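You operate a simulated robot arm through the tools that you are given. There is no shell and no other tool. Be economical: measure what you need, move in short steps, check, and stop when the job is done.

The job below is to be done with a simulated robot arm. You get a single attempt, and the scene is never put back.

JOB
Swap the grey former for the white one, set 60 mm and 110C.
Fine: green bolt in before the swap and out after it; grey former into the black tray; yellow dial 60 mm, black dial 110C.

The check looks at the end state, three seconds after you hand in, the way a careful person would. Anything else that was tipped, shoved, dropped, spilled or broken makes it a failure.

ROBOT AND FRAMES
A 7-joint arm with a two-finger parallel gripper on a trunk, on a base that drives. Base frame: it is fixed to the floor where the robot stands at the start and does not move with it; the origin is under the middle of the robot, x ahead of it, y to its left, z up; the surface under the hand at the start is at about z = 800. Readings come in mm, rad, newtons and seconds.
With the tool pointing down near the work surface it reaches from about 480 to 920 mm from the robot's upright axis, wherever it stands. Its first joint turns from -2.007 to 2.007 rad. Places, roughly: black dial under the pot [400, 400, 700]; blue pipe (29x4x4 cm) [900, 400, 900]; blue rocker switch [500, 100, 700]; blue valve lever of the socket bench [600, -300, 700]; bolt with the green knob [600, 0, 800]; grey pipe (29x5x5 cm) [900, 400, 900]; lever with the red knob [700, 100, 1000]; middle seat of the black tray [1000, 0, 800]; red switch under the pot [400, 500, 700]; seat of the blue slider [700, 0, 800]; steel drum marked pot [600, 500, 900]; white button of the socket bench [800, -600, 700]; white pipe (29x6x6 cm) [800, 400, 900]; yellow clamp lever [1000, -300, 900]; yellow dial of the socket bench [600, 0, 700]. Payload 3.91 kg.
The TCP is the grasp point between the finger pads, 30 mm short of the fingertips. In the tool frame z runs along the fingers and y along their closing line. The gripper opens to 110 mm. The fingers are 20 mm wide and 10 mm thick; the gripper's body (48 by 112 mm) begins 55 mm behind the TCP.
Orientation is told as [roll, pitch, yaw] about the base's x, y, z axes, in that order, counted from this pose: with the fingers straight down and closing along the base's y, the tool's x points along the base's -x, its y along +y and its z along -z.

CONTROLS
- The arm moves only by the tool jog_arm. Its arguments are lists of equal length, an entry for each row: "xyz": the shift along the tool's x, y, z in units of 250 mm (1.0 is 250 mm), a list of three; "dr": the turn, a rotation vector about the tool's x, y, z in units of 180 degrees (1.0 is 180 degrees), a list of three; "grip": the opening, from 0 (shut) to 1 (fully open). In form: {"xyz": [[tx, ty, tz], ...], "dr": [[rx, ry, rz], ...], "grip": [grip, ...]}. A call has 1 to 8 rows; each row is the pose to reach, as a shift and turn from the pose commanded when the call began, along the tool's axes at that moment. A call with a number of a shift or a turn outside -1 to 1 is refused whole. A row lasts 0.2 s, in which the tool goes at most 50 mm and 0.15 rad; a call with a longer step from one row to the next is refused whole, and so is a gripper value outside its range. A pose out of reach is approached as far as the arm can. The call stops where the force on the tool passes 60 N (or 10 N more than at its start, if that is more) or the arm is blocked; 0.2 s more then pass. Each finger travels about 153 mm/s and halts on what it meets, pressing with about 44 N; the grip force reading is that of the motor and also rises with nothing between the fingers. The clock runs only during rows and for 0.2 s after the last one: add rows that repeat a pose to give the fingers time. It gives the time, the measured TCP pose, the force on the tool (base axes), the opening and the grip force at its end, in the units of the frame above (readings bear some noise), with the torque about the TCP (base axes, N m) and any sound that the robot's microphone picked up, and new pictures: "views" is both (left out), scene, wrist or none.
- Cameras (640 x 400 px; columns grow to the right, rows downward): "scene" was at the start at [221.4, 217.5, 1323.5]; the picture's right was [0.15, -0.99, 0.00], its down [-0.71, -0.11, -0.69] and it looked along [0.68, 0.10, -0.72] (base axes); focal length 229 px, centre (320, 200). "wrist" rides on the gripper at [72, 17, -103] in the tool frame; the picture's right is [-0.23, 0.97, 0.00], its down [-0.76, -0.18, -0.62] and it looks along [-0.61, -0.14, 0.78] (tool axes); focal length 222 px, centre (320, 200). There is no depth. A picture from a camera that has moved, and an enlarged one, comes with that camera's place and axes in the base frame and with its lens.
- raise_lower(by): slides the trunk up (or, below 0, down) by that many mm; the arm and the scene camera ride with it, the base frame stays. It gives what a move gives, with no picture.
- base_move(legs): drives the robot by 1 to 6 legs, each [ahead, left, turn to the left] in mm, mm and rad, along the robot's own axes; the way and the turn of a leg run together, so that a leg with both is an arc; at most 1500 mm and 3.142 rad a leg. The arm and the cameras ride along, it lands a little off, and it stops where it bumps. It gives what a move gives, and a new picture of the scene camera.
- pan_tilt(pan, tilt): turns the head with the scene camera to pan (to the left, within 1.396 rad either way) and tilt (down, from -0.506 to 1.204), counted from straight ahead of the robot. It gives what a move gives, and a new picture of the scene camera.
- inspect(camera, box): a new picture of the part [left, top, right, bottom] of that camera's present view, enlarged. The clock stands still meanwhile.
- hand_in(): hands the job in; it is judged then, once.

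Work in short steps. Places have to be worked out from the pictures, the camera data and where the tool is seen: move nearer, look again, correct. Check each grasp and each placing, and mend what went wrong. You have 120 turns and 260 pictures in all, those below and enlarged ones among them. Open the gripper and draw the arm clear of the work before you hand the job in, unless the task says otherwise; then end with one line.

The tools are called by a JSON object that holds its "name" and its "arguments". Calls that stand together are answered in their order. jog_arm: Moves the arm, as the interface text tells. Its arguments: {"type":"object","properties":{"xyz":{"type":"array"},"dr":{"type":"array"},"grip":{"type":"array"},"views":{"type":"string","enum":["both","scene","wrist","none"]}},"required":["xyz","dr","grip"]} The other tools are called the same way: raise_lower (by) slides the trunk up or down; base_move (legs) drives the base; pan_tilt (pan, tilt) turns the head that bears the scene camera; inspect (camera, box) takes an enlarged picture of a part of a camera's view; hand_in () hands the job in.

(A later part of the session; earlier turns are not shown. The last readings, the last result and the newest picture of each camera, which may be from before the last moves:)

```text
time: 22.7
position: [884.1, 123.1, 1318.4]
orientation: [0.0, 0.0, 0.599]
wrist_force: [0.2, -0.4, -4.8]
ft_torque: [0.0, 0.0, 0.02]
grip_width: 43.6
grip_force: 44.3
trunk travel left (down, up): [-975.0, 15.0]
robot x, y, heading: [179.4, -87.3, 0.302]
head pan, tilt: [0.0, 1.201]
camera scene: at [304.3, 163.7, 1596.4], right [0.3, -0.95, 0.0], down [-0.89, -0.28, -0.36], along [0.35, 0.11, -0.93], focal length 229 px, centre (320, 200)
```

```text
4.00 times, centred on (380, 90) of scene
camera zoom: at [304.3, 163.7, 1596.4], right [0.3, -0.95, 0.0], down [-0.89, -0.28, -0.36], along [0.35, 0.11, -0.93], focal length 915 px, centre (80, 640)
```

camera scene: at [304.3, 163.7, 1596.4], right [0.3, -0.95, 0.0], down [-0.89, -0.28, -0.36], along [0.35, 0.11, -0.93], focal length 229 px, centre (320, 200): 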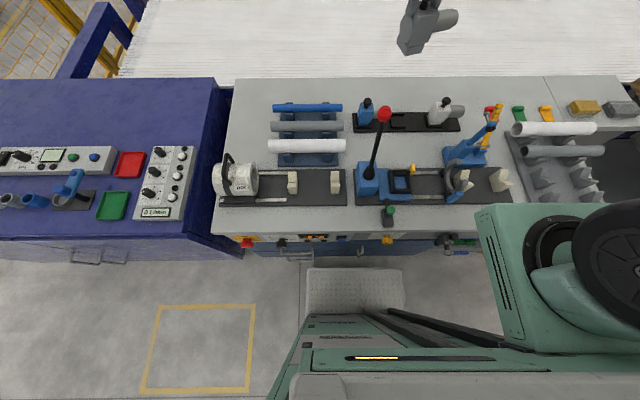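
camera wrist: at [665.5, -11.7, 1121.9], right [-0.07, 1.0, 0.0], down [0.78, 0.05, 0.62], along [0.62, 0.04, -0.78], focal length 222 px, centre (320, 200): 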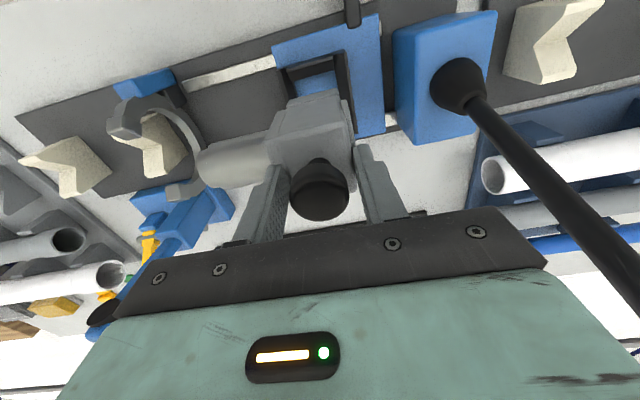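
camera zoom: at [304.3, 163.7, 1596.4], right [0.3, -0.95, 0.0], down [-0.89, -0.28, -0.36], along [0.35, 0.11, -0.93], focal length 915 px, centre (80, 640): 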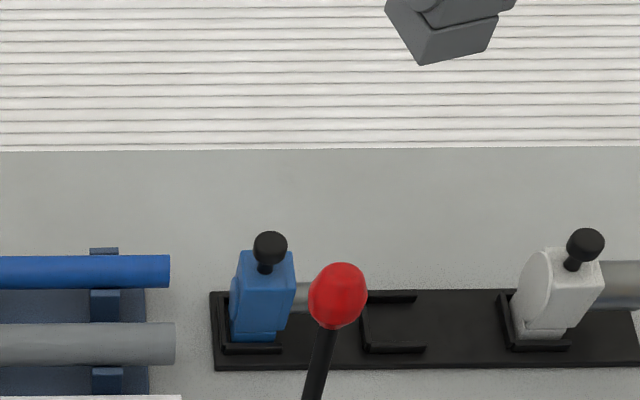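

The three tray seats are evenly spaced, so the middle seat is midway between the blue and white formers, at about (1038, 46). I move the held former above it and restore the tool yaw to 0.298.

{"name": "jog_arm", "arguments": {"xyz": [[-0.06, -0.11, 0], [-0.12, -0.22, 0], [-0.18, -0.33, 0], [-0.24, -0.44, 0], [-0.3, -0.54, 0], [-0.333, -0.6, 0], [-0.333, -0.6, 0]], "dr": [[0, 0, 0.02], [0, 0, 0.04], [0, 0, 0.06], [0, 0, 0.08], [0, 0, 0.0958], [0, 0, 0.0958], [0, 0, 0.0958]], "grip": [0.1, 0.1, 0.1, 0.1, 0.1, 0.1, 0.1]}}

```text
time: 24.3
position: [1037.2, 44.5, 1317.1]
orientation: [0.001, 0.002, 0.299]
wrist_force: [0.4, -0.3, -4.8]
ft_torque: [0.07, 0.0, -0.03]
grip_width: 43.6
grip_force: 44.5
trunk travel left (down, up): [-975.0, 15.0]
robot x, y, heading: [176.0, -92.5, 0.306]
head pan, tilt: [0.0, 1.201]
camera scene: at [304.8, 163.8, 1596.4], right [0.3, -0.95, 0.0], down [-0.89, -0.28, -0.36], along [0.35, 0.11, -0.93], focal length 229 px, centre (320, 200)
camera wrist: at [963.9, 39.1, 1421.2], right [-0.07, 1.0, 0.0], down [0.78, 0.06, 0.62], along [0.62, 0.04, -0.78], focal length 222 px, centre (320, 200)
```

scene: 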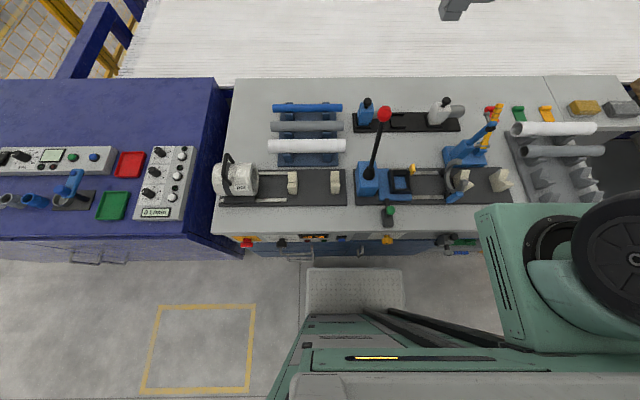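
wrist: 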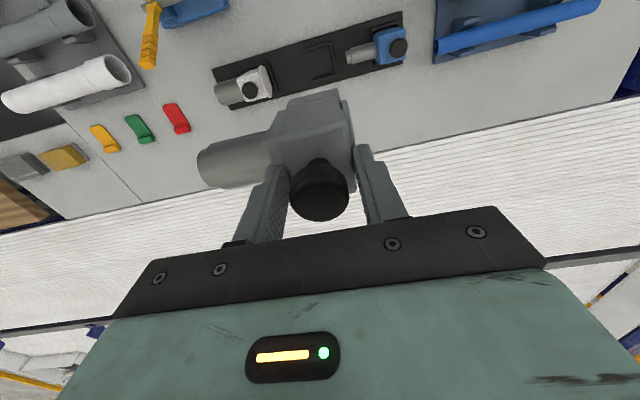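

The wrist rays agree with the tray positions (white 1083,-96; blue 991,188; z 920), so the middle seat is at (1037, 46). I lower the trunk and tilt the head to watch the placing.

{"name": "raise_lower", "arguments": {"by": -300}}

{"name": "pan_tilt", "arguments": {"pan": -0.3, "tilt": 0.6}}

{"name": "inspect", "arguments": {"camera": "scene", "box": [220, 80, 420, 220]}}

{"name": "inspect", "arguments": {"camera": "wrist", "box": [180, 40, 460, 220]}}

```text
time: 27.3
position: [1036.7, 44.4, 1019.3]
orientation: [0.001, 0.0, 0.3]
wrist_force: [0.1, 0.1, -4.0]
ft_torque: [-0.02, 0.04, -0.03]
grip_width: 43.6
grip_force: 43.9
trunk travel left (down, up): [-675.0, 315.0]
robot x, y, heading: [176.6, -93.4, 0.304]
head pan, tilt: [0.0, 1.201]
```

```text
time: 28.3
position: [1036.9, 43.6, 1018.7]
orientation: [-0.001, 0.0, 0.3]
wrist_force: [0.4, 0.6, -4.1]
ft_torque: [0.06, 0.0, 0.0]
grip_width: 43.6
grip_force: 44.0
trunk travel left (down, up): [-675.0, 315.0]
robot x, y, heading: [176.4, -93.1, 0.305]
head pan, tilt: [-0.3, 0.6]
camera scene: at [339.6, 147.4, 1340.9], right [0.0, -1.0, 0.0], down [-0.57, 0.0, -0.82], along [0.82, 0.0, -0.57], focal length 229 px, centre (320, 200)
```

scene: 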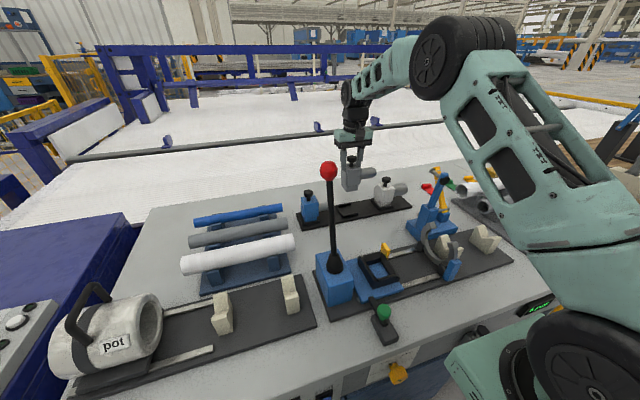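

```text
2.86 times, centred on (320, 150) of scene
camera zoom: at [339.6, 147.4, 1340.9], right [0.0, -1.0, 0.0], down [-0.57, 0.0, -0.82], along [0.82, 0.0, -0.57], focal length 654 px, centre (320, 343)
```

zoom: 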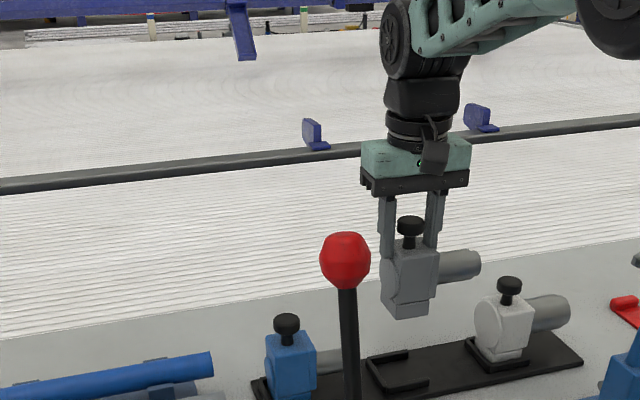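

```text
2.22 times, centred on (320, 130) of wrist
camera zoom: at [963.4, 39.4, 1121.3], right [-0.07, 1.0, 0.0], down [0.78, 0.06, 0.62], along [0.62, 0.04, -0.78], focal length 494 px, centre (320, 356)
```

zoom: 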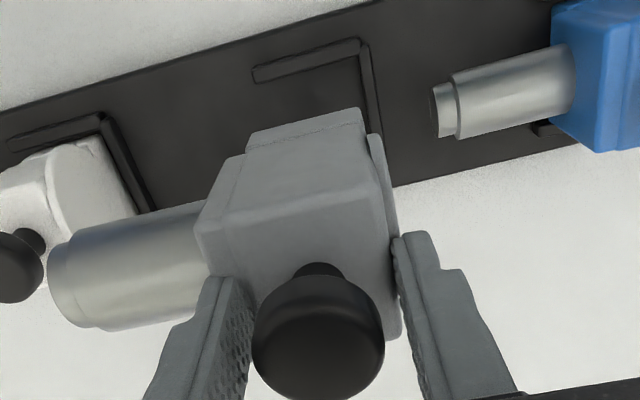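

I descend to about 27 mm above seated height and check alignment over the middle seat.

{"name": "jog_arm", "arguments": {"xyz": [[-0.001, 0.005, 0.15], [-0.002, 0.006, 0.28], [-0.002, 0.006, 0.312], [-0.002, 0.006, 0.312]], "dr": [[0, 0, 0], [0, 0, 0], [0, 0, 0], [0, 0, 0]], "grip": [0.1, 0.1, 0.1, 0.1], "views": "none"}}

{"name": "inspect", "arguments": {"camera": "scene", "box": [290, 140, 410, 240]}}

{"name": "inspect", "arguments": {"camera": "wrist", "box": [180, 40, 460, 220]}}

```text
time: 29.3
position: [1037.7, 46.4, 940.5]
orientation: [0.0, 0.001, 0.301]
wrist_force: [0.8, -0.7, -5.3]
ft_torque: [0.02, 0.0, -0.02]
grip_width: 43.6
grip_force: 43.9
trunk travel left (down, up): [-675.0, 315.0]
robot x, y, heading: [177.1, -90.7, 0.302]
head pan, tilt: [-0.3, 0.6]
```

```text
4.00 times, centred on (350, 190) of scene
camera zoom: at [339.6, 147.3, 1341.0], right [0.0, -1.0, 0.0], down [-0.57, 0.0, -0.82], along [0.82, 0.0, -0.57], focal length 915 px, centre (200, 240)
```

zoom: 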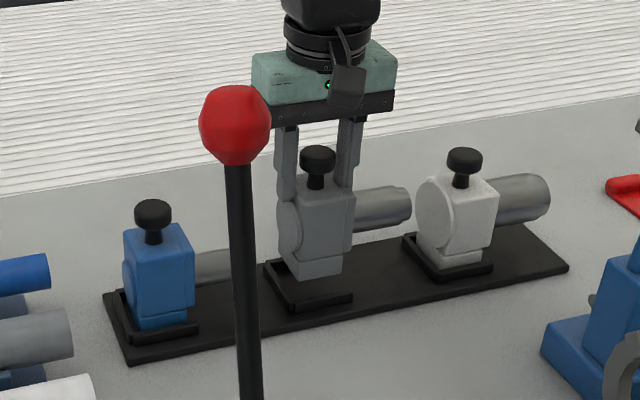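

```text
2.22 times, centred on (320, 130) of wrist
camera zoom: at [963.5, 41.0, 1043.6], right [-0.07, 1.0, 0.0], down [0.78, 0.06, 0.62], along [0.62, 0.04, -0.78], focal length 494 px, centre (320, 356)
```

zoom: 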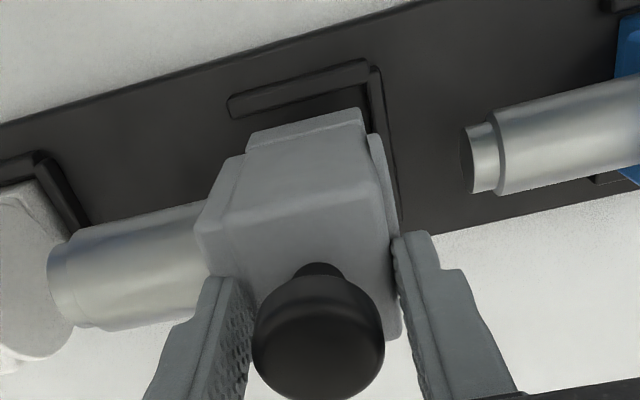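

The projection matches the predicted midpoint within a pixel. I lower slowly towards the seat.

{"name": "jog_arm", "arguments": {"xyz": [[0, 0, 0.03], [0, 0, 0.06], [0, 0, 0.085], [0, 0, 0.1], [0, 0, 0.1]], "dr": [[0, 0, 0], [0, 0, 0], [0, 0, 0], [0, 0, 0], [0, 0, 0]], "grip": [0.1, 0.1, 0.1, 0.1, 0.1], "views": "none"}}

{"name": "inspect", "arguments": {"camera": "scene", "box": [310, 160, 390, 220]}}

```text
time: 30.5
position: [1037.1, 45.7, 915.9]
orientation: [-0.001, 0.001, 0.3]
wrist_force: [-0.6, -0.6, -5.2]
ft_torque: [0.04, 0.04, 0.04]
grip_width: 43.6
grip_force: 43.7
trunk travel left (down, up): [-675.0, 315.0]
robot x, y, heading: [175.1, -90.7, 0.3]
head pan, tilt: [-0.3, 0.6]
```

```text
6.67 times, centred on (350, 190) of scene
camera zoom: at [339.6, 147.3, 1341.0], right [0.0, -1.0, 0.0], down [-0.57, 0.0, -0.82], along [0.82, 0.0, -0.57], focal length 1525 px, centre (120, 267)
```

zoom: 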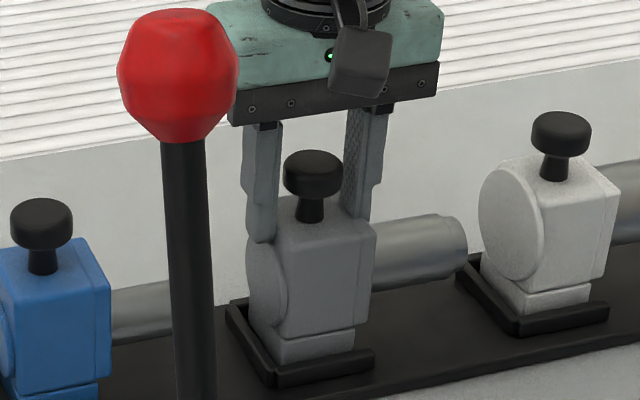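

It is still hanging free, inside the seat walls. I continue down in 2 mm steps until contact.

{"name": "jog_arm", "arguments": {"xyz": [[0, 0, 0.008], [0, 0, 0.016], [0, 0, 0.024], [0, 0, 0.032], [0, 0, 0.032]], "dr": [[0, 0, 0], [0, 0, 0], [0, 0, 0], [0, 0, 0], [0, 0, 0]], "grip": [0.1, 0.1, 0.1, 0.1, 0.1], "views": "none"}}

{"name": "inspect", "arguments": {"camera": "scene", "box": [310, 160, 390, 220]}}

```text
time: 31.7
position: [1038.2, 45.1, 910.4]
orientation: [0.0, -0.006, 0.3]
wrist_force: [-1.2, 0.0, 32.7]
ft_torque: [0.05, -0.05, 0.02]
grip_width: 43.9
grip_force: 44.5
trunk travel left (down, up): [-675.0, 315.0]
robot x, y, heading: [176.8, -93.0, 0.304]
head pan, tilt: [-0.3, 0.6]
```

```text
6.67 times, centred on (350, 190) of scene
camera zoom: at [337.7, 147.0, 1341.5], right [0.0, -1.0, 0.0], down [-0.56, 0.0, -0.83], along [0.83, 0.0, -0.56], focal length 1525 px, centre (120, 267)
```

zoom: 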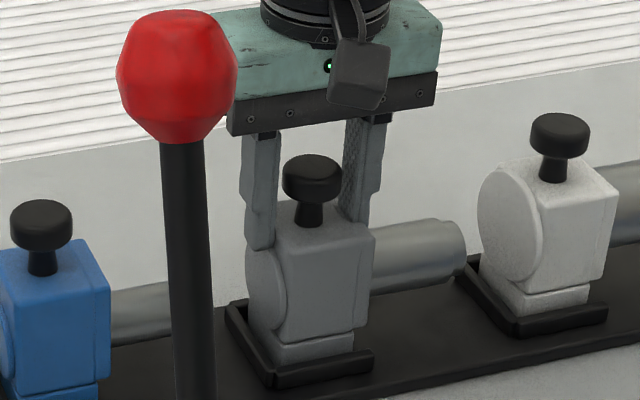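

Contact at the expected height, with the knob where predicted. I release, rise a little and check that it sits flat.

{"name": "jog_arm", "arguments": {"xyz": [[0, 0, -0.012], [0, 0, -0.012], [0, 0, -0.012], [0, 0, -0.15], [0, 0, -0.3], [0, 0, -0.44]], "dr": [[0, 0, 0], [0, 0, 0], [0, 0, 0], [0, 0, 0], [0, 0, 0], [0, 0, 0]], "grip": [0.1, 0.55, 0.55, 0.55, 0.7, 0.7], "views": "wrist"}}

{"name": "inspect", "arguments": {"camera": "scene", "box": [290, 150, 410, 240]}}

{"name": "inspect", "arguments": {"camera": "wrist", "box": [140, 30, 460, 220]}}

```text
time: 33.1
position: [1037.8, 46.3, 1016.6]
orientation: [0.0, 0.002, 0.301]
wrist_force: [-0.2, 0.5, -0.5]
ft_torque: [-0.03, 0.04, -0.03]
grip_width: 77.2
grip_force: 0.2
trunk travel left (down, up): [-675.0, 315.0]
robot x, y, heading: [174.6, -91.8, 0.303]
head pan, tilt: [-0.3, 0.6]
camera wrist: at [963.9, 40.5, 1120.1], right [-0.07, 1.0, 0.0], down [0.78, 0.06, 0.62], along [0.62, 0.04, -0.78], focal length 222 px, centre (320, 200)
```

wrist: 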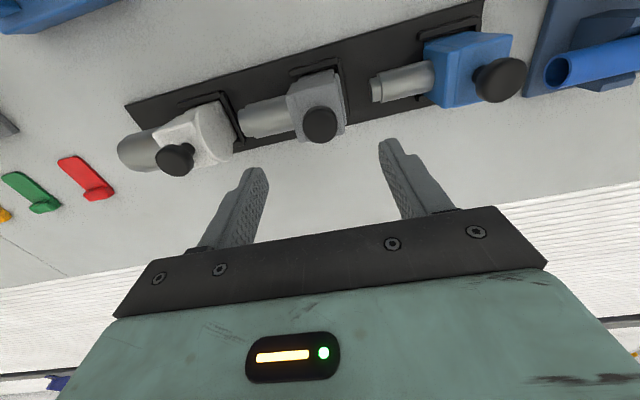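

```text
4.44 times, centred on (350, 195) of scene
camera zoom: at [339.6, 147.4, 1340.9], right [0.0, -1.0, 0.0], down [-0.57, 0.0, -0.82], along [0.82, 0.0, -0.57], focal length 1017 px, centre (187, 222)
```

zoom: 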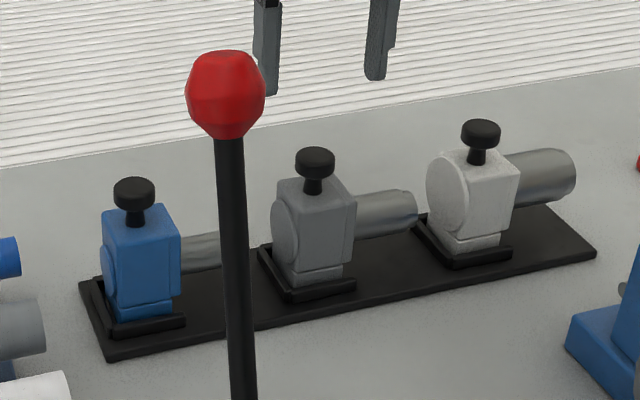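

```text
2.00 times, centred on (300, 125) of wrist
camera zoom: at [963.9, 40.5, 1120.1], right [-0.07, 1.0, 0.0], down [0.78, 0.06, 0.62], along [0.62, 0.04, -0.78], focal length 444 px, centre (360, 350)
```

zoom: 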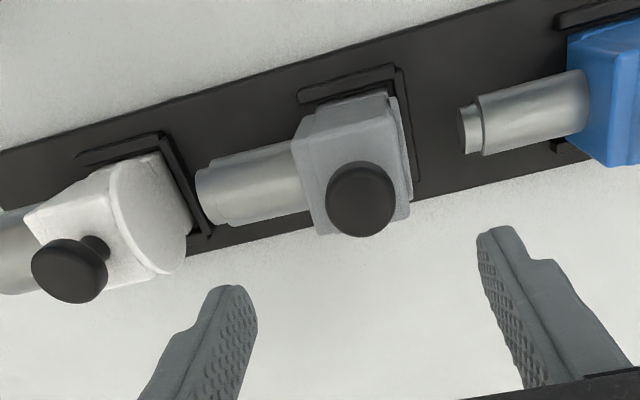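

The grey former sits upright in the middle seat. I drive 150 mm to the right, which also carries the hand over the white former.

{"name": "base_move", "arguments": {"legs": [[0, -150, 0.0]]}}

{"name": "inspect", "arguments": {"camera": "wrist", "box": [180, 40, 460, 220]}}

{"name": "inspect", "arguments": {"camera": "scene", "box": [260, 130, 380, 220]}}

```text
time: 34.5
position: [1083.1, -98.4, 1016.5]
orientation: [-0.001, -0.001, 0.298]
wrist_force: [-0.8, 0.3, 0.8]
ft_torque: [0.02, 0.01, 0.01]
grip_width: 77.1
grip_force: 0.0
trunk travel left (down, up): [-675.0, 315.0]
robot x, y, heading: [218.8, -231.3, 0.3]
head pan, tilt: [-0.3, 0.6]
camera scene: at [384.0, 4.4, 1341.0], right [0.0, -1.0, 0.0], down [-0.56, 0.0, -0.83], along [0.83, 0.0, -0.56], focal length 229 px, centre (320, 200)
```

scene: 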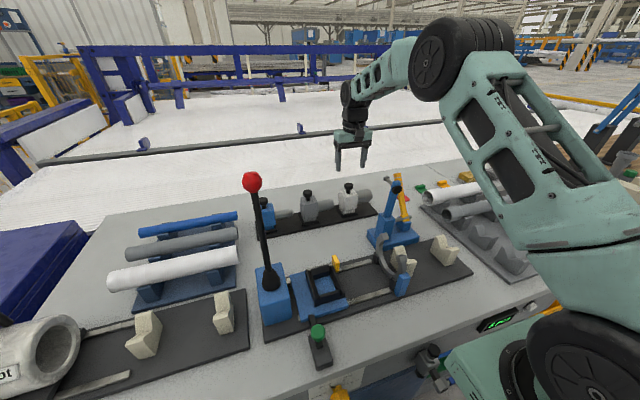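

```text
2.22 times, centred on (320, 130) of wrist
camera zoom: at [1008.3, -103.3, 1120.1], right [-0.07, 1.0, 0.0], down [0.78, 0.05, 0.62], along [0.62, 0.04, -0.78], focal length 494 px, centre (320, 356)
```

zoom: 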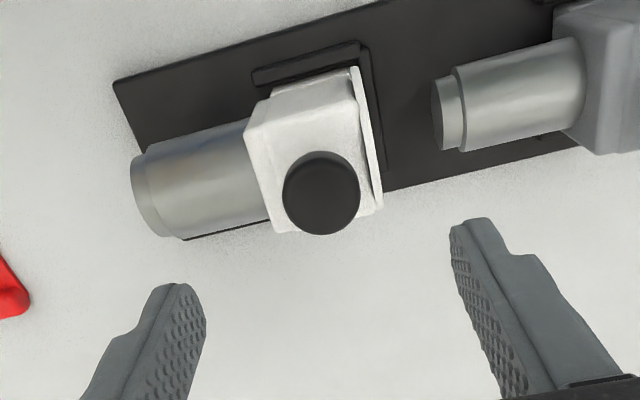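

```text
4.44 times, centred on (320, 175) of scene
camera zoom: at [384.0, 4.4, 1341.0], right [0.0, -1.0, 0.0], down [-0.56, 0.0, -0.83], along [0.83, 0.0, -0.56], focal length 1017 px, centre (320, 311)
```

zoom: 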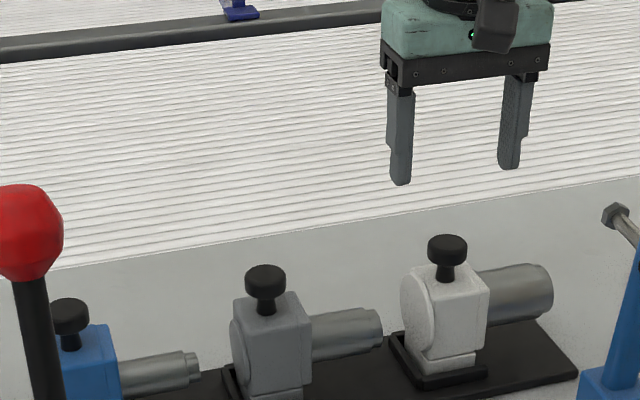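

The hand is within about 1 mm of the white former's axis. I descend with the gripper open 72 mm to just above grasp height.

{"name": "jog_arm", "arguments": {"xyz": [[0, 0, 0.15], [0, 0, 0.3], [0, 0, 0.36], [0, 0, 0.36]], "dr": [[0, 0, 0], [0, 0, 0], [0, 0, 0], [0, 0, 0]], "grip": [0.65, 0.65, 0.65, 0.65], "views": "none"}}

{"name": "inspect", "arguments": {"camera": "wrist", "box": [200, 70, 440, 220]}}

{"name": "inspect", "arguments": {"camera": "scene", "box": [310, 150, 390, 210]}}

```text
time: 35.5
position: [1083.4, -98.4, 926.2]
orientation: [0.0, 0.0, 0.299]
wrist_force: [0.9, -0.4, -0.1]
ft_torque: [0.03, -0.01, -0.01]
grip_width: 71.8
grip_force: 0.1
trunk travel left (down, up): [-675.0, 315.0]
robot x, y, heading: [220.9, -232.9, 0.304]
head pan, tilt: [-0.3, 0.6]
```

```text
2.67 times, centred on (320, 145) of wrist
camera zoom: at [1008.4, -103.9, 1030.1], right [-0.07, 1.0, 0.0], down [0.78, 0.05, 0.62], along [0.62, 0.04, -0.78], focal length 592 px, centre (320, 347)
```

zoom: 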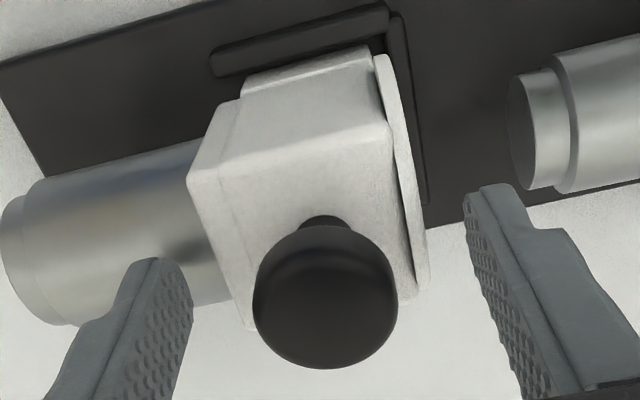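

```text
6.67 times, centred on (350, 180) of scene
camera zoom: at [384.0, 4.4, 1341.0], right [0.0, -1.0, 0.0], down [-0.56, 0.0, -0.83], along [0.83, 0.0, -0.56], focal length 1525 px, centre (120, 333)
```

zoom: 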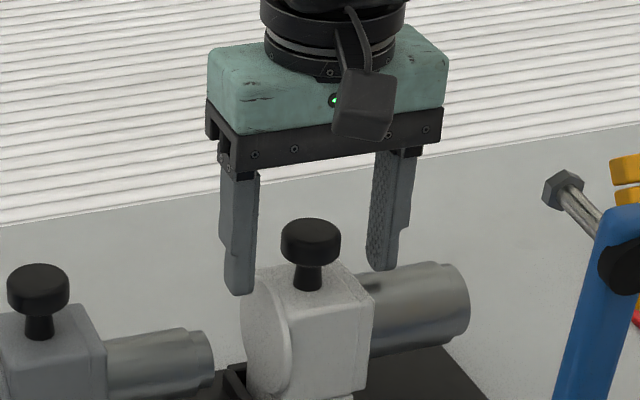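

I descend 6 mm more, staying above the thicker white tube, and close on the block.

{"name": "jog_arm", "arguments": {"xyz": [[0, 0, 0.012], [0, 0, 0.024], [0, 0, 0.024], [0, 0, 0.024], [0, 0, 0.024]], "dr": [[0, 0, 0], [0, 0, 0], [0, 0, 0], [0, 0, 0], [0, 0, 0]], "grip": [0.6, 0.55, 0.1, 0.1, 0.1], "views": "none"}}

{"name": "inspect", "arguments": {"camera": "wrist", "box": [200, 70, 440, 220]}}

{"name": "inspect", "arguments": {"camera": "scene", "box": [310, 150, 390, 210]}}

```text
time: 36.7
position: [1082.8, -97.4, 921.9]
orientation: [0.001, 0.001, 0.299]
wrist_force: [0.2, 3.4, 1.4]
ft_torque: [0.07, 0.01, -0.01]
grip_width: 43.5
grip_force: 43.6
trunk travel left (down, up): [-675.0, 315.0]
robot x, y, heading: [222.4, -238.5, 0.299]
head pan, tilt: [-0.3, 0.6]
```

```text
2.67 times, centred on (320, 145) of wrist
camera zoom: at [1008.3, -103.1, 1024.6], right [-0.07, 1.0, 0.0], down [0.78, 0.05, 0.62], along [0.62, 0.04, -0.78], focal length 592 px, centre (320, 347)
```

zoom: 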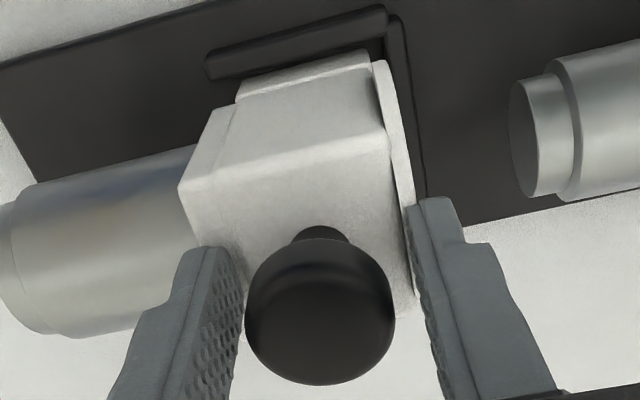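

```text
6.67 times, centred on (350, 180) of scene
camera zoom: at [383.9, 4.5, 1341.0], right [0.0, -1.0, 0.0], down [-0.56, 0.0, -0.83], along [0.83, 0.0, -0.56], focal length 1525 px, centre (120, 333)
```

zoom: 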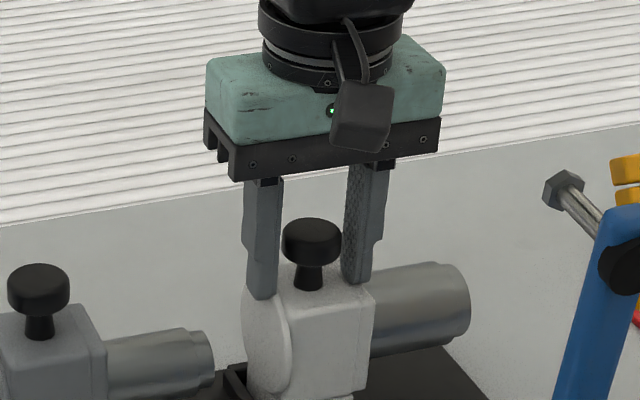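

The grip is firm at 43.5 mm. I lift in small steps and check.

{"name": "jog_arm", "arguments": {"xyz": [[0, 0, -0.03], [0, 0, -0.06], [0, 0, -0.12], [0, 0, -0.25], [0, 0, -0.38], [0, 0, -0.38]], "dr": [[0, 0, 0], [0, 0, 0], [0, 0, 0], [0, 0, 0], [0, 0, 0], [0, 0, 0]], "grip": [0.1, 0.1, 0.1, 0.1, 0.1, 0.1]}}

{"name": "inspect", "arguments": {"camera": "scene", "box": [270, 120, 390, 210]}}

```text
time: 38.1
position: [1081.4, -97.9, 1016.2]
orientation: [0.0, 0.002, 0.298]
wrist_force: [1.1, 0.1, -4.6]
ft_torque: [0.02, 0.01, -0.01]
grip_width: 43.7
grip_force: 44.0
trunk travel left (down, up): [-675.0, 315.0]
robot x, y, heading: [222.4, -235.8, 0.301]
head pan, tilt: [-0.3, 0.6]
camera scene: at [384.2, 4.5, 1341.0], right [0.0, -1.0, 0.0], down [-0.57, 0.0, -0.82], along [0.82, 0.0, -0.57], focal length 229 px, centre (320, 200)
camera wrist: at [1008.6, -103.5, 1119.6], right [-0.07, 1.0, 0.0], down [0.78, 0.05, 0.62], along [0.62, 0.04, -0.78], focal length 222 px, centre (320, 200)
```

scene: 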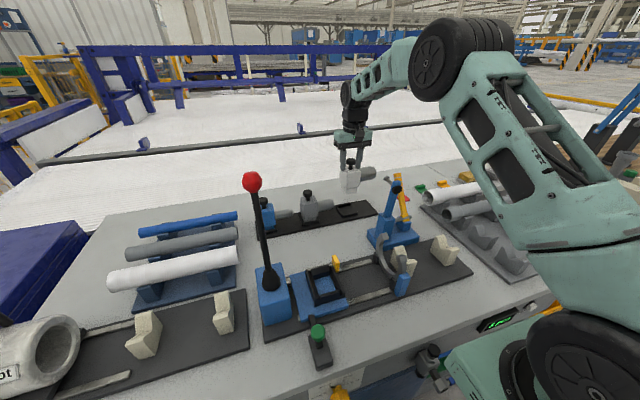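
wrist: 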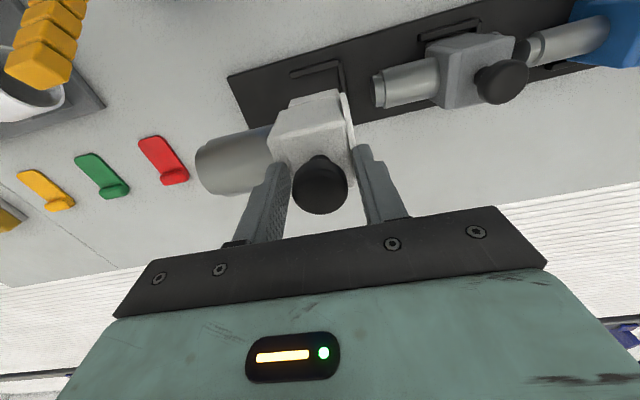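

```text
4.44 times, centred on (330, 165) of scene
camera zoom: at [384.2, 4.5, 1341.0], right [0.0, -1.0, 0.0], down [-0.57, 0.0, -0.82], along [0.82, 0.0, -0.57], focal length 1017 px, centre (276, 356)
```

zoom: 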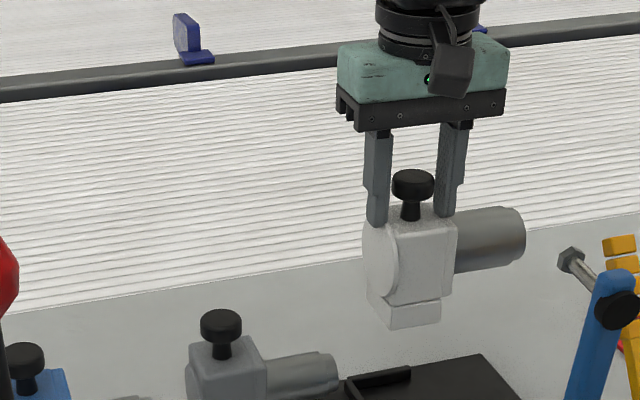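

The white former is held upright. I rise to z 1090, then move left along the tray before coming back towards the slider, so as to avoid the blue toggle clamp.

{"name": "jog_arm", "arguments": {"xyz": [[0, 0, -0.19], [0.0, 0.05, -0.32], [0, 0.24, -0.35], [0.04, 0.43, -0.35], [0.15, 0.59, -0.35], [0.3, 0.7, -0.35], [0.46, 0.755, -0.35], [0.46, 0.755, -0.35]], "dr": [[0, 0, 0], [0, 0, 0], [0, 0, 0], [0, 0, 0], [0, 0, 0], [0, 0, 0], [0, 0, 0], [0, 0, 0]], "grip": [0.1, 0.1, 0.1, 0.1, 0.1, 0.1, 0.1, 0.1]}}

```text
time: 39.9
position: [915.5, 49.1, 1102.7]
orientation: [0.001, 0.0, 0.298]
wrist_force: [-0.1, -0.1, -4.8]
ft_torque: [0.03, 0.06, -0.01]
grip_width: 43.7
grip_force: 44.0
trunk travel left (down, up): [-675.0, 315.0]
robot x, y, heading: [222.8, -234.9, 0.3]
head pan, tilt: [-0.3, 0.6]
camera scene: at [384.2, 4.5, 1341.0], right [0.0, -1.0, 0.0], down [-0.57, 0.0, -0.82], along [0.82, 0.0, -0.57], focal length 229 px, centre (320, 200)
camera wrist: at [841.9, 43.6, 1206.5], right [-0.07, 1.0, 0.0], down [0.78, 0.05, 0.62], along [0.62, 0.04, -0.78], focal length 222 px, centre (320, 200)
```

scene: 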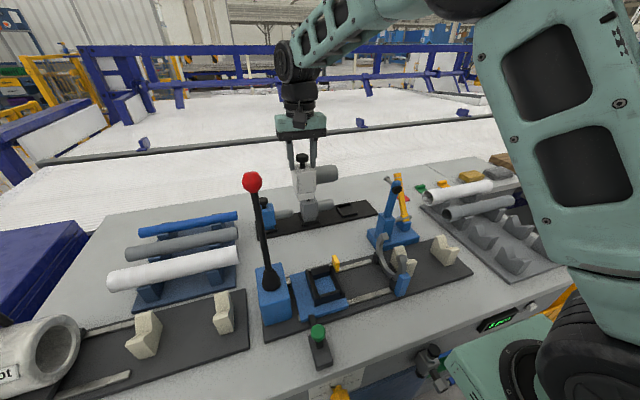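
wrist: 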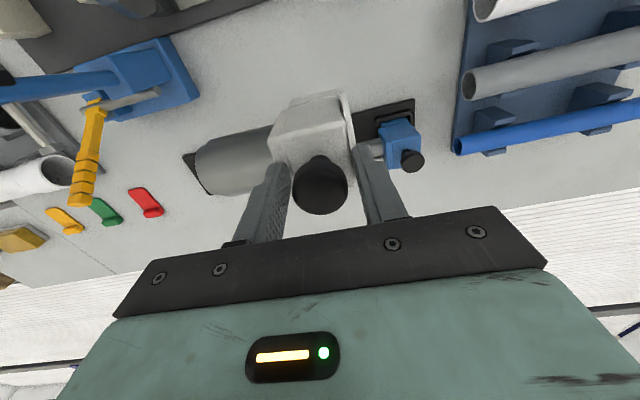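

I come straight back along the bench to above the slider seat, passing to the right of the red-knob lever with about 45 mm of clearance.

{"name": "jog_arm", "arguments": {"xyz": [[0.15, -0.04, 0], [0.3, -0.05, 0], [0.45, -0.05, 0], [0.6, -0.03, 0], [0.747, -0.002, 0], [0.747, -0.002, 0]], "dr": [[0, 0, 0], [0, 0, 0], [0, 0, 0], [0, 0, 0], [0, 0, 0], [0, 0, 0]], "grip": [0.1, 0.1, 0.1, 0.1, 0.1, 0.1]}}

{"name": "pan_tilt", "arguments": {"pan": -0.2, "tilt": 0.8}}

```text
time: 41.3
position: [737.7, -6.0, 1103.2]
orientation: [-0.001, -0.001, 0.299]
wrist_force: [1.2, 0.6, -5.2]
ft_torque: [0.02, 0.02, -0.05]
grip_width: 43.3
grip_force: 43.8
trunk travel left (down, up): [-675.0, 315.0]
robot x, y, heading: [219.7, -233.9, 0.302]
head pan, tilt: [-0.3, 0.6]
camera scene: at [384.2, 4.5, 1341.0], right [0.0, -1.0, 0.0], down [-0.57, 0.0, -0.82], along [0.82, 0.0, -0.57], focal length 229 px, centre (320, 200)
camera wrist: at [664.5, -11.7, 1206.1], right [-0.07, 1.0, 0.0], down [0.78, 0.05, 0.62], along [0.62, 0.04, -0.78], focal length 222 px, centre (320, 200)
```

scene: 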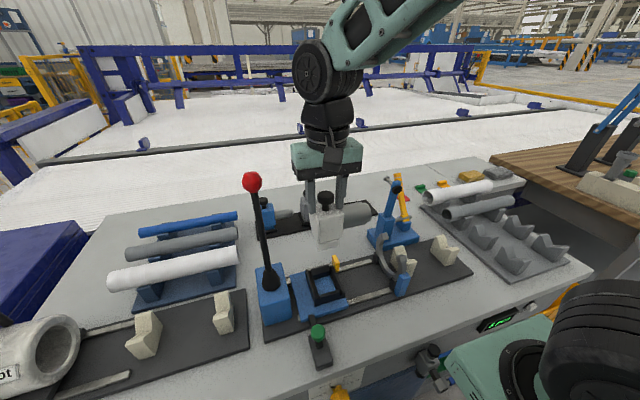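
wrist: 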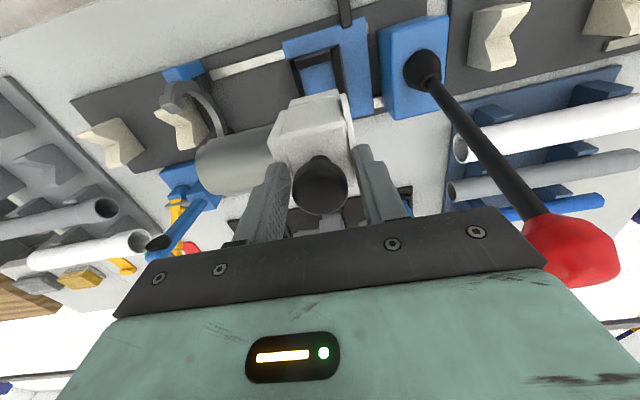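

```text
time: 42.0
position: [737.8, -6.3, 1102.9]
orientation: [-0.001, 0.001, 0.299]
wrist_force: [-0.4, -0.9, -4.4]
ft_torque: [0.02, 0.01, -0.03]
grip_width: 43.9
grip_force: 44.6
trunk travel left (down, up): [-675.0, 315.0]
robot x, y, heading: [217.7, -235.6, 0.296]
head pan, tilt: [-0.201, 0.799]
camera scene: at [376.0, 12.5, 1324.2], right [0.1, -1.0, 0.0], down [-0.71, -0.07, -0.7], along [0.69, 0.07, -0.72], focal length 229 px, centre (320, 200)
```

scene: 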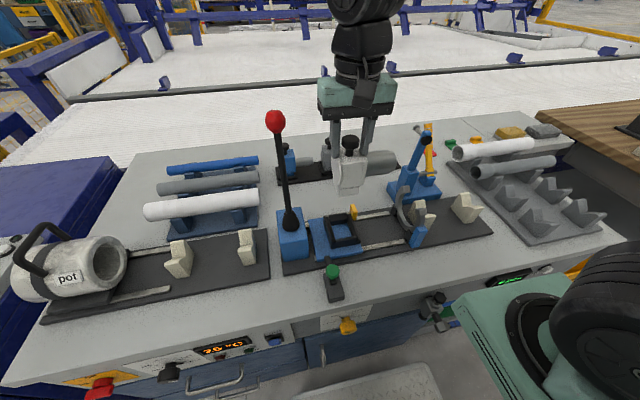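

I descend to 42 mm above seated height and check the seat and the yellow tab next to it.

{"name": "jog_arm", "arguments": {"xyz": [[0, 0, 0.16], [0, 0, 0.32], [0, 0, 0.46], [0, 0, 0.472], [0, 0, 0.472]], "dr": [[0, 0, 0], [0, 0, 0], [0, 0, 0], [0, 0, 0], [0, 0, 0]], "grip": [0.1, 0.1, 0.1, 0.1, 0.1], "views": "none"}}

{"name": "inspect", "arguments": {"camera": "scene", "box": [270, 150, 430, 270]}}

{"name": "inspect", "arguments": {"camera": "wrist", "box": [180, 20, 460, 200]}}

```text
time: 43.2
position: [739.1, -6.5, 985.0]
orientation: [0.002, 0.002, 0.299]
wrist_force: [-0.5, 1.0, -5.1]
ft_torque: [0.04, 0.02, -0.01]
grip_width: 43.5
grip_force: 44.5
trunk travel left (down, up): [-675.0, 315.0]
robot x, y, heading: [219.0, -231.8, 0.3]
head pan, tilt: [-0.201, 0.799]
```

```text
3.33 times, centred on (350, 210) of scene
camera zoom: at [375.9, 12.5, 1324.1], right [0.1, -0.99, 0.0], down [-0.71, -0.07, -0.7], along [0.69, 0.07, -0.72], focal length 763 px, centre (220, 167)
```

zoom: 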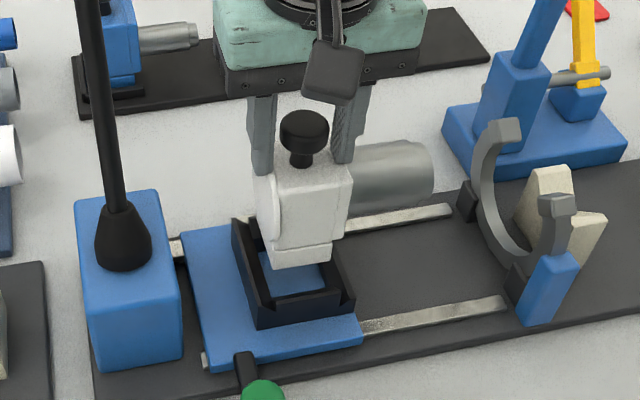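

```text
2.22 times, centred on (320, 110) of wrist
camera zoom: at [665.4, -11.6, 1088.6], right [-0.07, 1.0, 0.0], down [0.78, 0.05, 0.62], along [0.62, 0.04, -0.78], focal length 494 px, centre (320, 400)
```

zoom: 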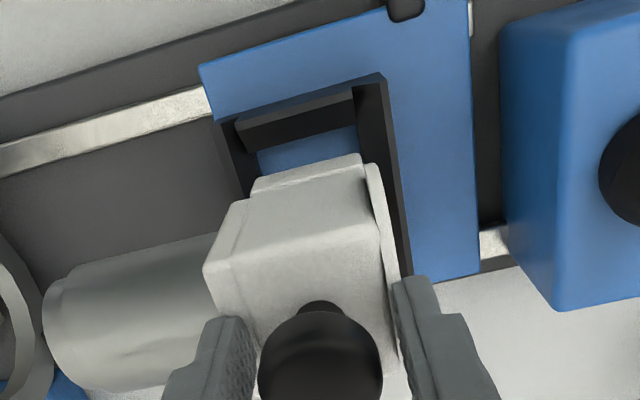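

Alignment over the seat looks right. I lower slowly into it.

{"name": "jog_arm", "arguments": {"xyz": [[0.003, 0, 0.04], [0.005, 0, 0.08], [0.005, 0, 0.11], [0.005, 0, 0.13], [0.005, 0, 0.144], [0.005, 0, 0.152], [0.005, 0, 0.152]], "dr": [[0, 0, 0], [0, 0, 0], [0, 0, 0], [0, 0, 0], [0, 0, 0], [0, 0, 0], [0, 0, 0]], "grip": [0.1, 0.1, 0.1, 0.1, 0.1, 0.1, 0.1], "views": "none"}}

{"name": "inspect", "arguments": {"camera": "scene", "box": [310, 170, 390, 250]}}

```text
time: 44.8
position: [738.2, -7.6, 946.7]
orientation: [0.001, 0.0, 0.298]
wrist_force: [-0.1, 0.3, -4.9]
ft_torque: [0.05, 0.03, 0.02]
grip_width: 43.6
grip_force: 44.3
trunk travel left (down, up): [-675.0, 315.0]
robot x, y, heading: [222.8, -235.1, 0.299]
head pan, tilt: [-0.201, 0.799]
```

```text
5.00 times, centred on (350, 210) of scene
camera zoom: at [376.0, 12.5, 1324.1], right [0.1, -0.99, 0.0], down [-0.71, -0.07, -0.7], along [0.69, 0.07, -0.72], focal length 1144 px, centre (170, 150)
```

zoom: 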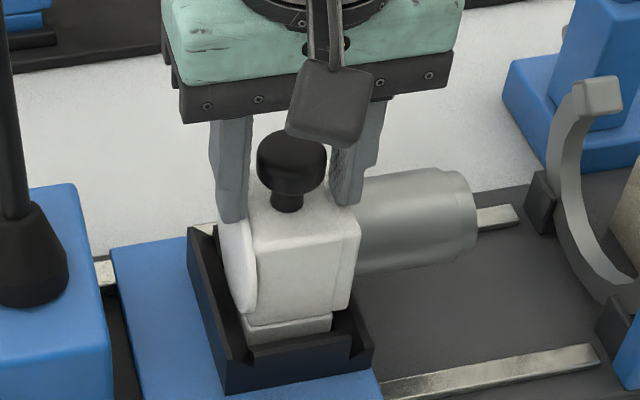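

It enters freely with no side force. I continue down until contact.

{"name": "jog_arm", "arguments": {"xyz": [[0, 0, 0.008], [0, 0, 0.016], [0, 0, 0.024], [0, 0, 0.032], [0, 0, 0.032]], "dr": [[0, 0, 0], [0, 0, 0], [0, 0, 0], [0, 0, 0], [0, 0, 0]], "grip": [0.1, 0.1, 0.1, 0.1, 0.1], "views": "none"}}

{"name": "inspect", "arguments": {"camera": "scene", "box": [310, 170, 390, 250]}}

```text
time: 46.0
position: [737.2, -8.1, 941.3]
orientation: [0.001, -0.001, 0.298]
wrist_force: [-0.9, -5.0, 28.6]
ft_torque: [-0.42, 0.64, 0.09]
grip_width: 43.5
grip_force: 43.9
trunk travel left (down, up): [-675.0, 315.0]
robot x, y, heading: [223.7, -235.3, 0.297]
head pan, tilt: [-0.201, 0.799]
```

```text
5.00 times, centred on (350, 210) of scene
camera zoom: at [375.1, 11.9, 1324.8], right [0.1, -0.99, 0.0], down [-0.71, -0.07, -0.7], along [0.69, 0.07, -0.72], focal length 1144 px, centre (170, 150)
```

zoom: 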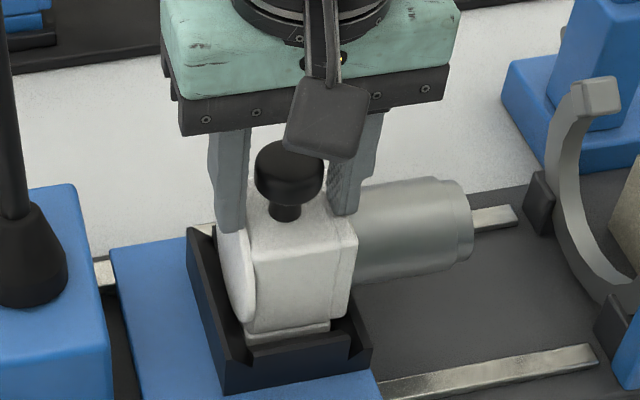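

Contact is at the predicted height. I release, lift off and inspect the seating.

{"name": "jog_arm", "arguments": {"xyz": [[0, 0, -0.012], [0, 0, -0.012], [0, 0, -0.012], [0, 0, -0.15], [0, 0, -0.3], [0, 0, -0.48]], "dr": [[0, 0, 0], [0, 0, 0], [0, 0, 0], [0, 0, 0], [0, 0, 0], [0, 0, 0]], "grip": [0.1, 0.55, 0.55, 0.55, 0.7, 0.7], "views": "none"}}

{"name": "inspect", "arguments": {"camera": "scene", "box": [300, 160, 400, 240]}}

{"name": "inspect", "arguments": {"camera": "wrist", "box": [180, 30, 460, 210]}}

```text
time: 47.4
position: [737.5, -6.3, 1059.9]
orientation: [-0.001, 0.001, 0.299]
wrist_force: [0.4, 0.9, 0.5]
ft_torque: [-0.04, 0.06, 0.02]
grip_width: 77.1
grip_force: 0.0
trunk travel left (down, up): [-675.0, 315.0]
robot x, y, heading: [220.8, -235.3, 0.308]
head pan, tilt: [-0.201, 0.799]
```

```text
5.00 times, centred on (350, 200) of scene
camera zoom: at [376.1, 12.7, 1324.0], right [0.1, -0.99, 0.0], down [-0.71, -0.07, -0.7], along [0.69, 0.07, -0.72], focal length 1144 px, centre (170, 200)
```

zoom: 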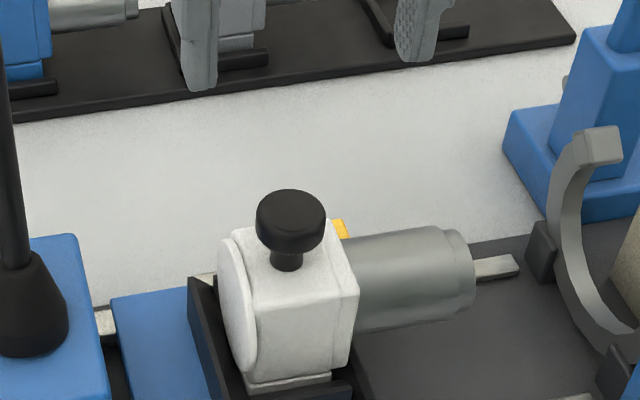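

```text
2.22 times, centred on (320, 120) of wrist
camera zoom: at [663.7, -11.6, 1163.5], right [-0.07, 1.0, 0.0], down [0.78, 0.05, 0.62], along [0.62, 0.04, -0.78], focal length 494 px, centre (320, 378)
```

zoom: 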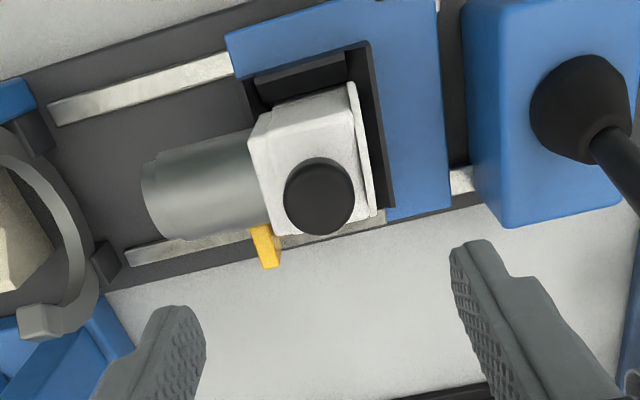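

The white former sits flat in the slider seat, and the TCP height confirms it. Now I back the base up 180 mm so the bolt and the dials are within comfortable reach.

{"name": "base_move", "arguments": {"legs": [[-180, 0, 0.0]]}}

{"name": "inspect", "arguments": {"camera": "scene", "box": [240, 60, 440, 260]}}

{"name": "inspect", "arguments": {"camera": "wrist", "box": [180, 0, 500, 220]}}

```text
time: 48.9
position: [564.0, -59.6, 1059.0]
orientation: [-0.001, 0.0, 0.298]
wrist_force: [-0.1, -0.3, -0.5]
ft_torque: [-0.01, -0.01, 0.03]
grip_width: 76.9
grip_force: 0.0
trunk travel left (down, up): [-675.0, 315.0]
robot x, y, heading: [50.3, -288.4, 0.305]
head pan, tilt: [-0.201, 0.799]
camera scene: at [202.1, -41.2, 1324.1], right [0.1, -0.99, 0.0], down [-0.71, -0.07, -0.7], along [0.69, 0.07, -0.72], focal length 229 px, centre (320, 200)
```

scene: 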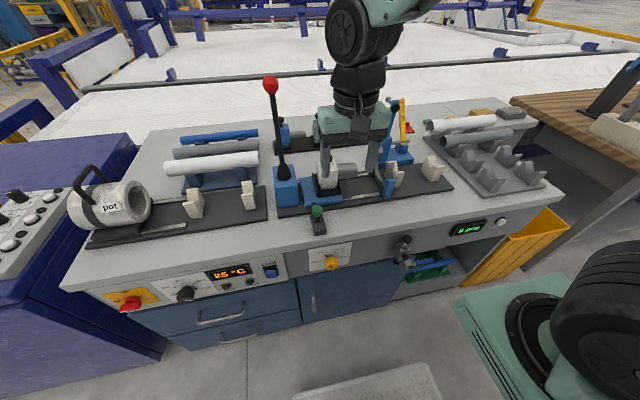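

```text
2.00 times, centred on (340, 160) of scene
camera zoom: at [202.1, -41.2, 1324.1], right [0.1, -0.99, 0.0], down [-0.71, -0.07, -0.7], along [0.69, 0.07, -0.72], focal length 458 px, centre (280, 280)
```

zoom: 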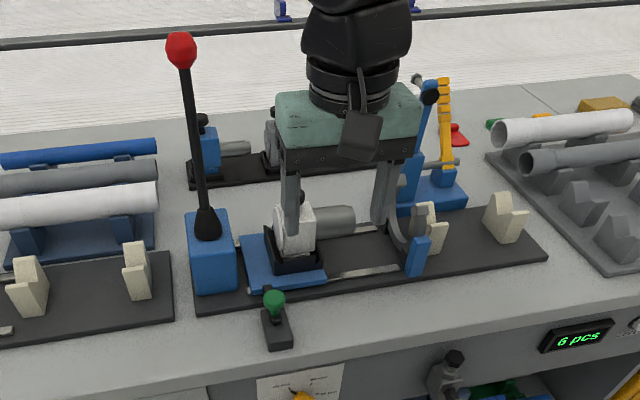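

```text
1.82 times, centred on (340, 110) of wrist
camera zoom: at [490.0, -65.3, 1163.2], right [-0.07, 1.0, 0.0], down [0.78, 0.05, 0.62], along [0.62, 0.04, -0.78], focal length 404 px, centre (284, 364)
```

zoom: 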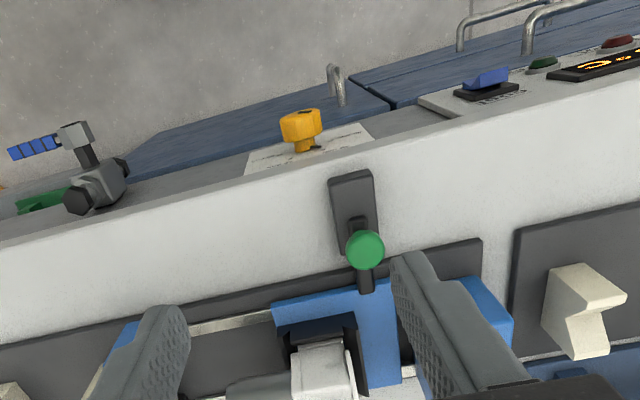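

The knob is now near (617, 10, 849). I move over it, descend around it and close, in one go.

{"name": "jog_arm", "arguments": {"xyz": [[-0.143, 0.1, 0], [-0.286, 0.205, 0.02], [-0.286, 0.205, 0.21], [-0.286, 0.205, 0.4], [-0.286, 0.205, 0.59], [-0.286, 0.205, 0.66], [-0.286, 0.205, 0.66]], "dr": [[0, 0, 0], [0, 0, 0], [0, 0, 0], [0, 0, 0], [0, 0, 0], [0, 0, 0], [0, 0, 0]], "grip": [0.6, 0.6, 0.6, 0.6, 0.6, 0.6, 0.6], "views": "none"}}

{"name": "inspect", "arguments": {"camera": "wrist", "box": [180, 50, 460, 230]}}

```text
time: 50.5
position: [617.4, 9.7, 894.4]
orientation: [0.0, 0.0, 0.299]
wrist_force: [0.9, 0.2, -0.5]
ft_torque: [-0.01, 0.01, 0.02]
grip_width: 66.0
grip_force: 0.0
trunk travel left (down, up): [-675.0, 315.0]
robot x, y, heading: [45.6, -287.8, 0.306]
head pan, tilt: [-0.201, 0.799]
```

```text
2.22 times, centred on (320, 140) of wrist
camera zoom: at [543.5, 4.9, 997.6], right [-0.07, 1.0, 0.0], down [0.78, 0.05, 0.62], along [0.62, 0.04, -0.78], focal length 494 px, centre (320, 333)
```

zoom: 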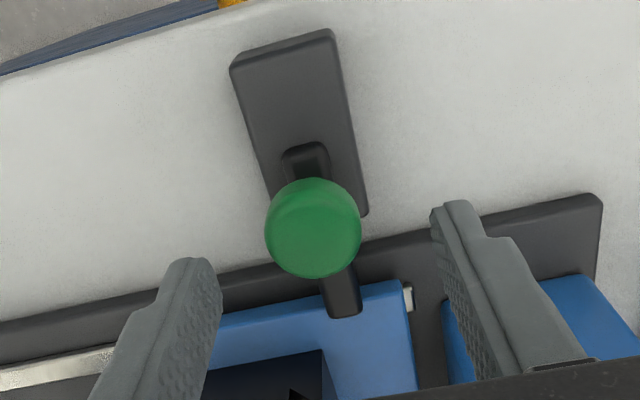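

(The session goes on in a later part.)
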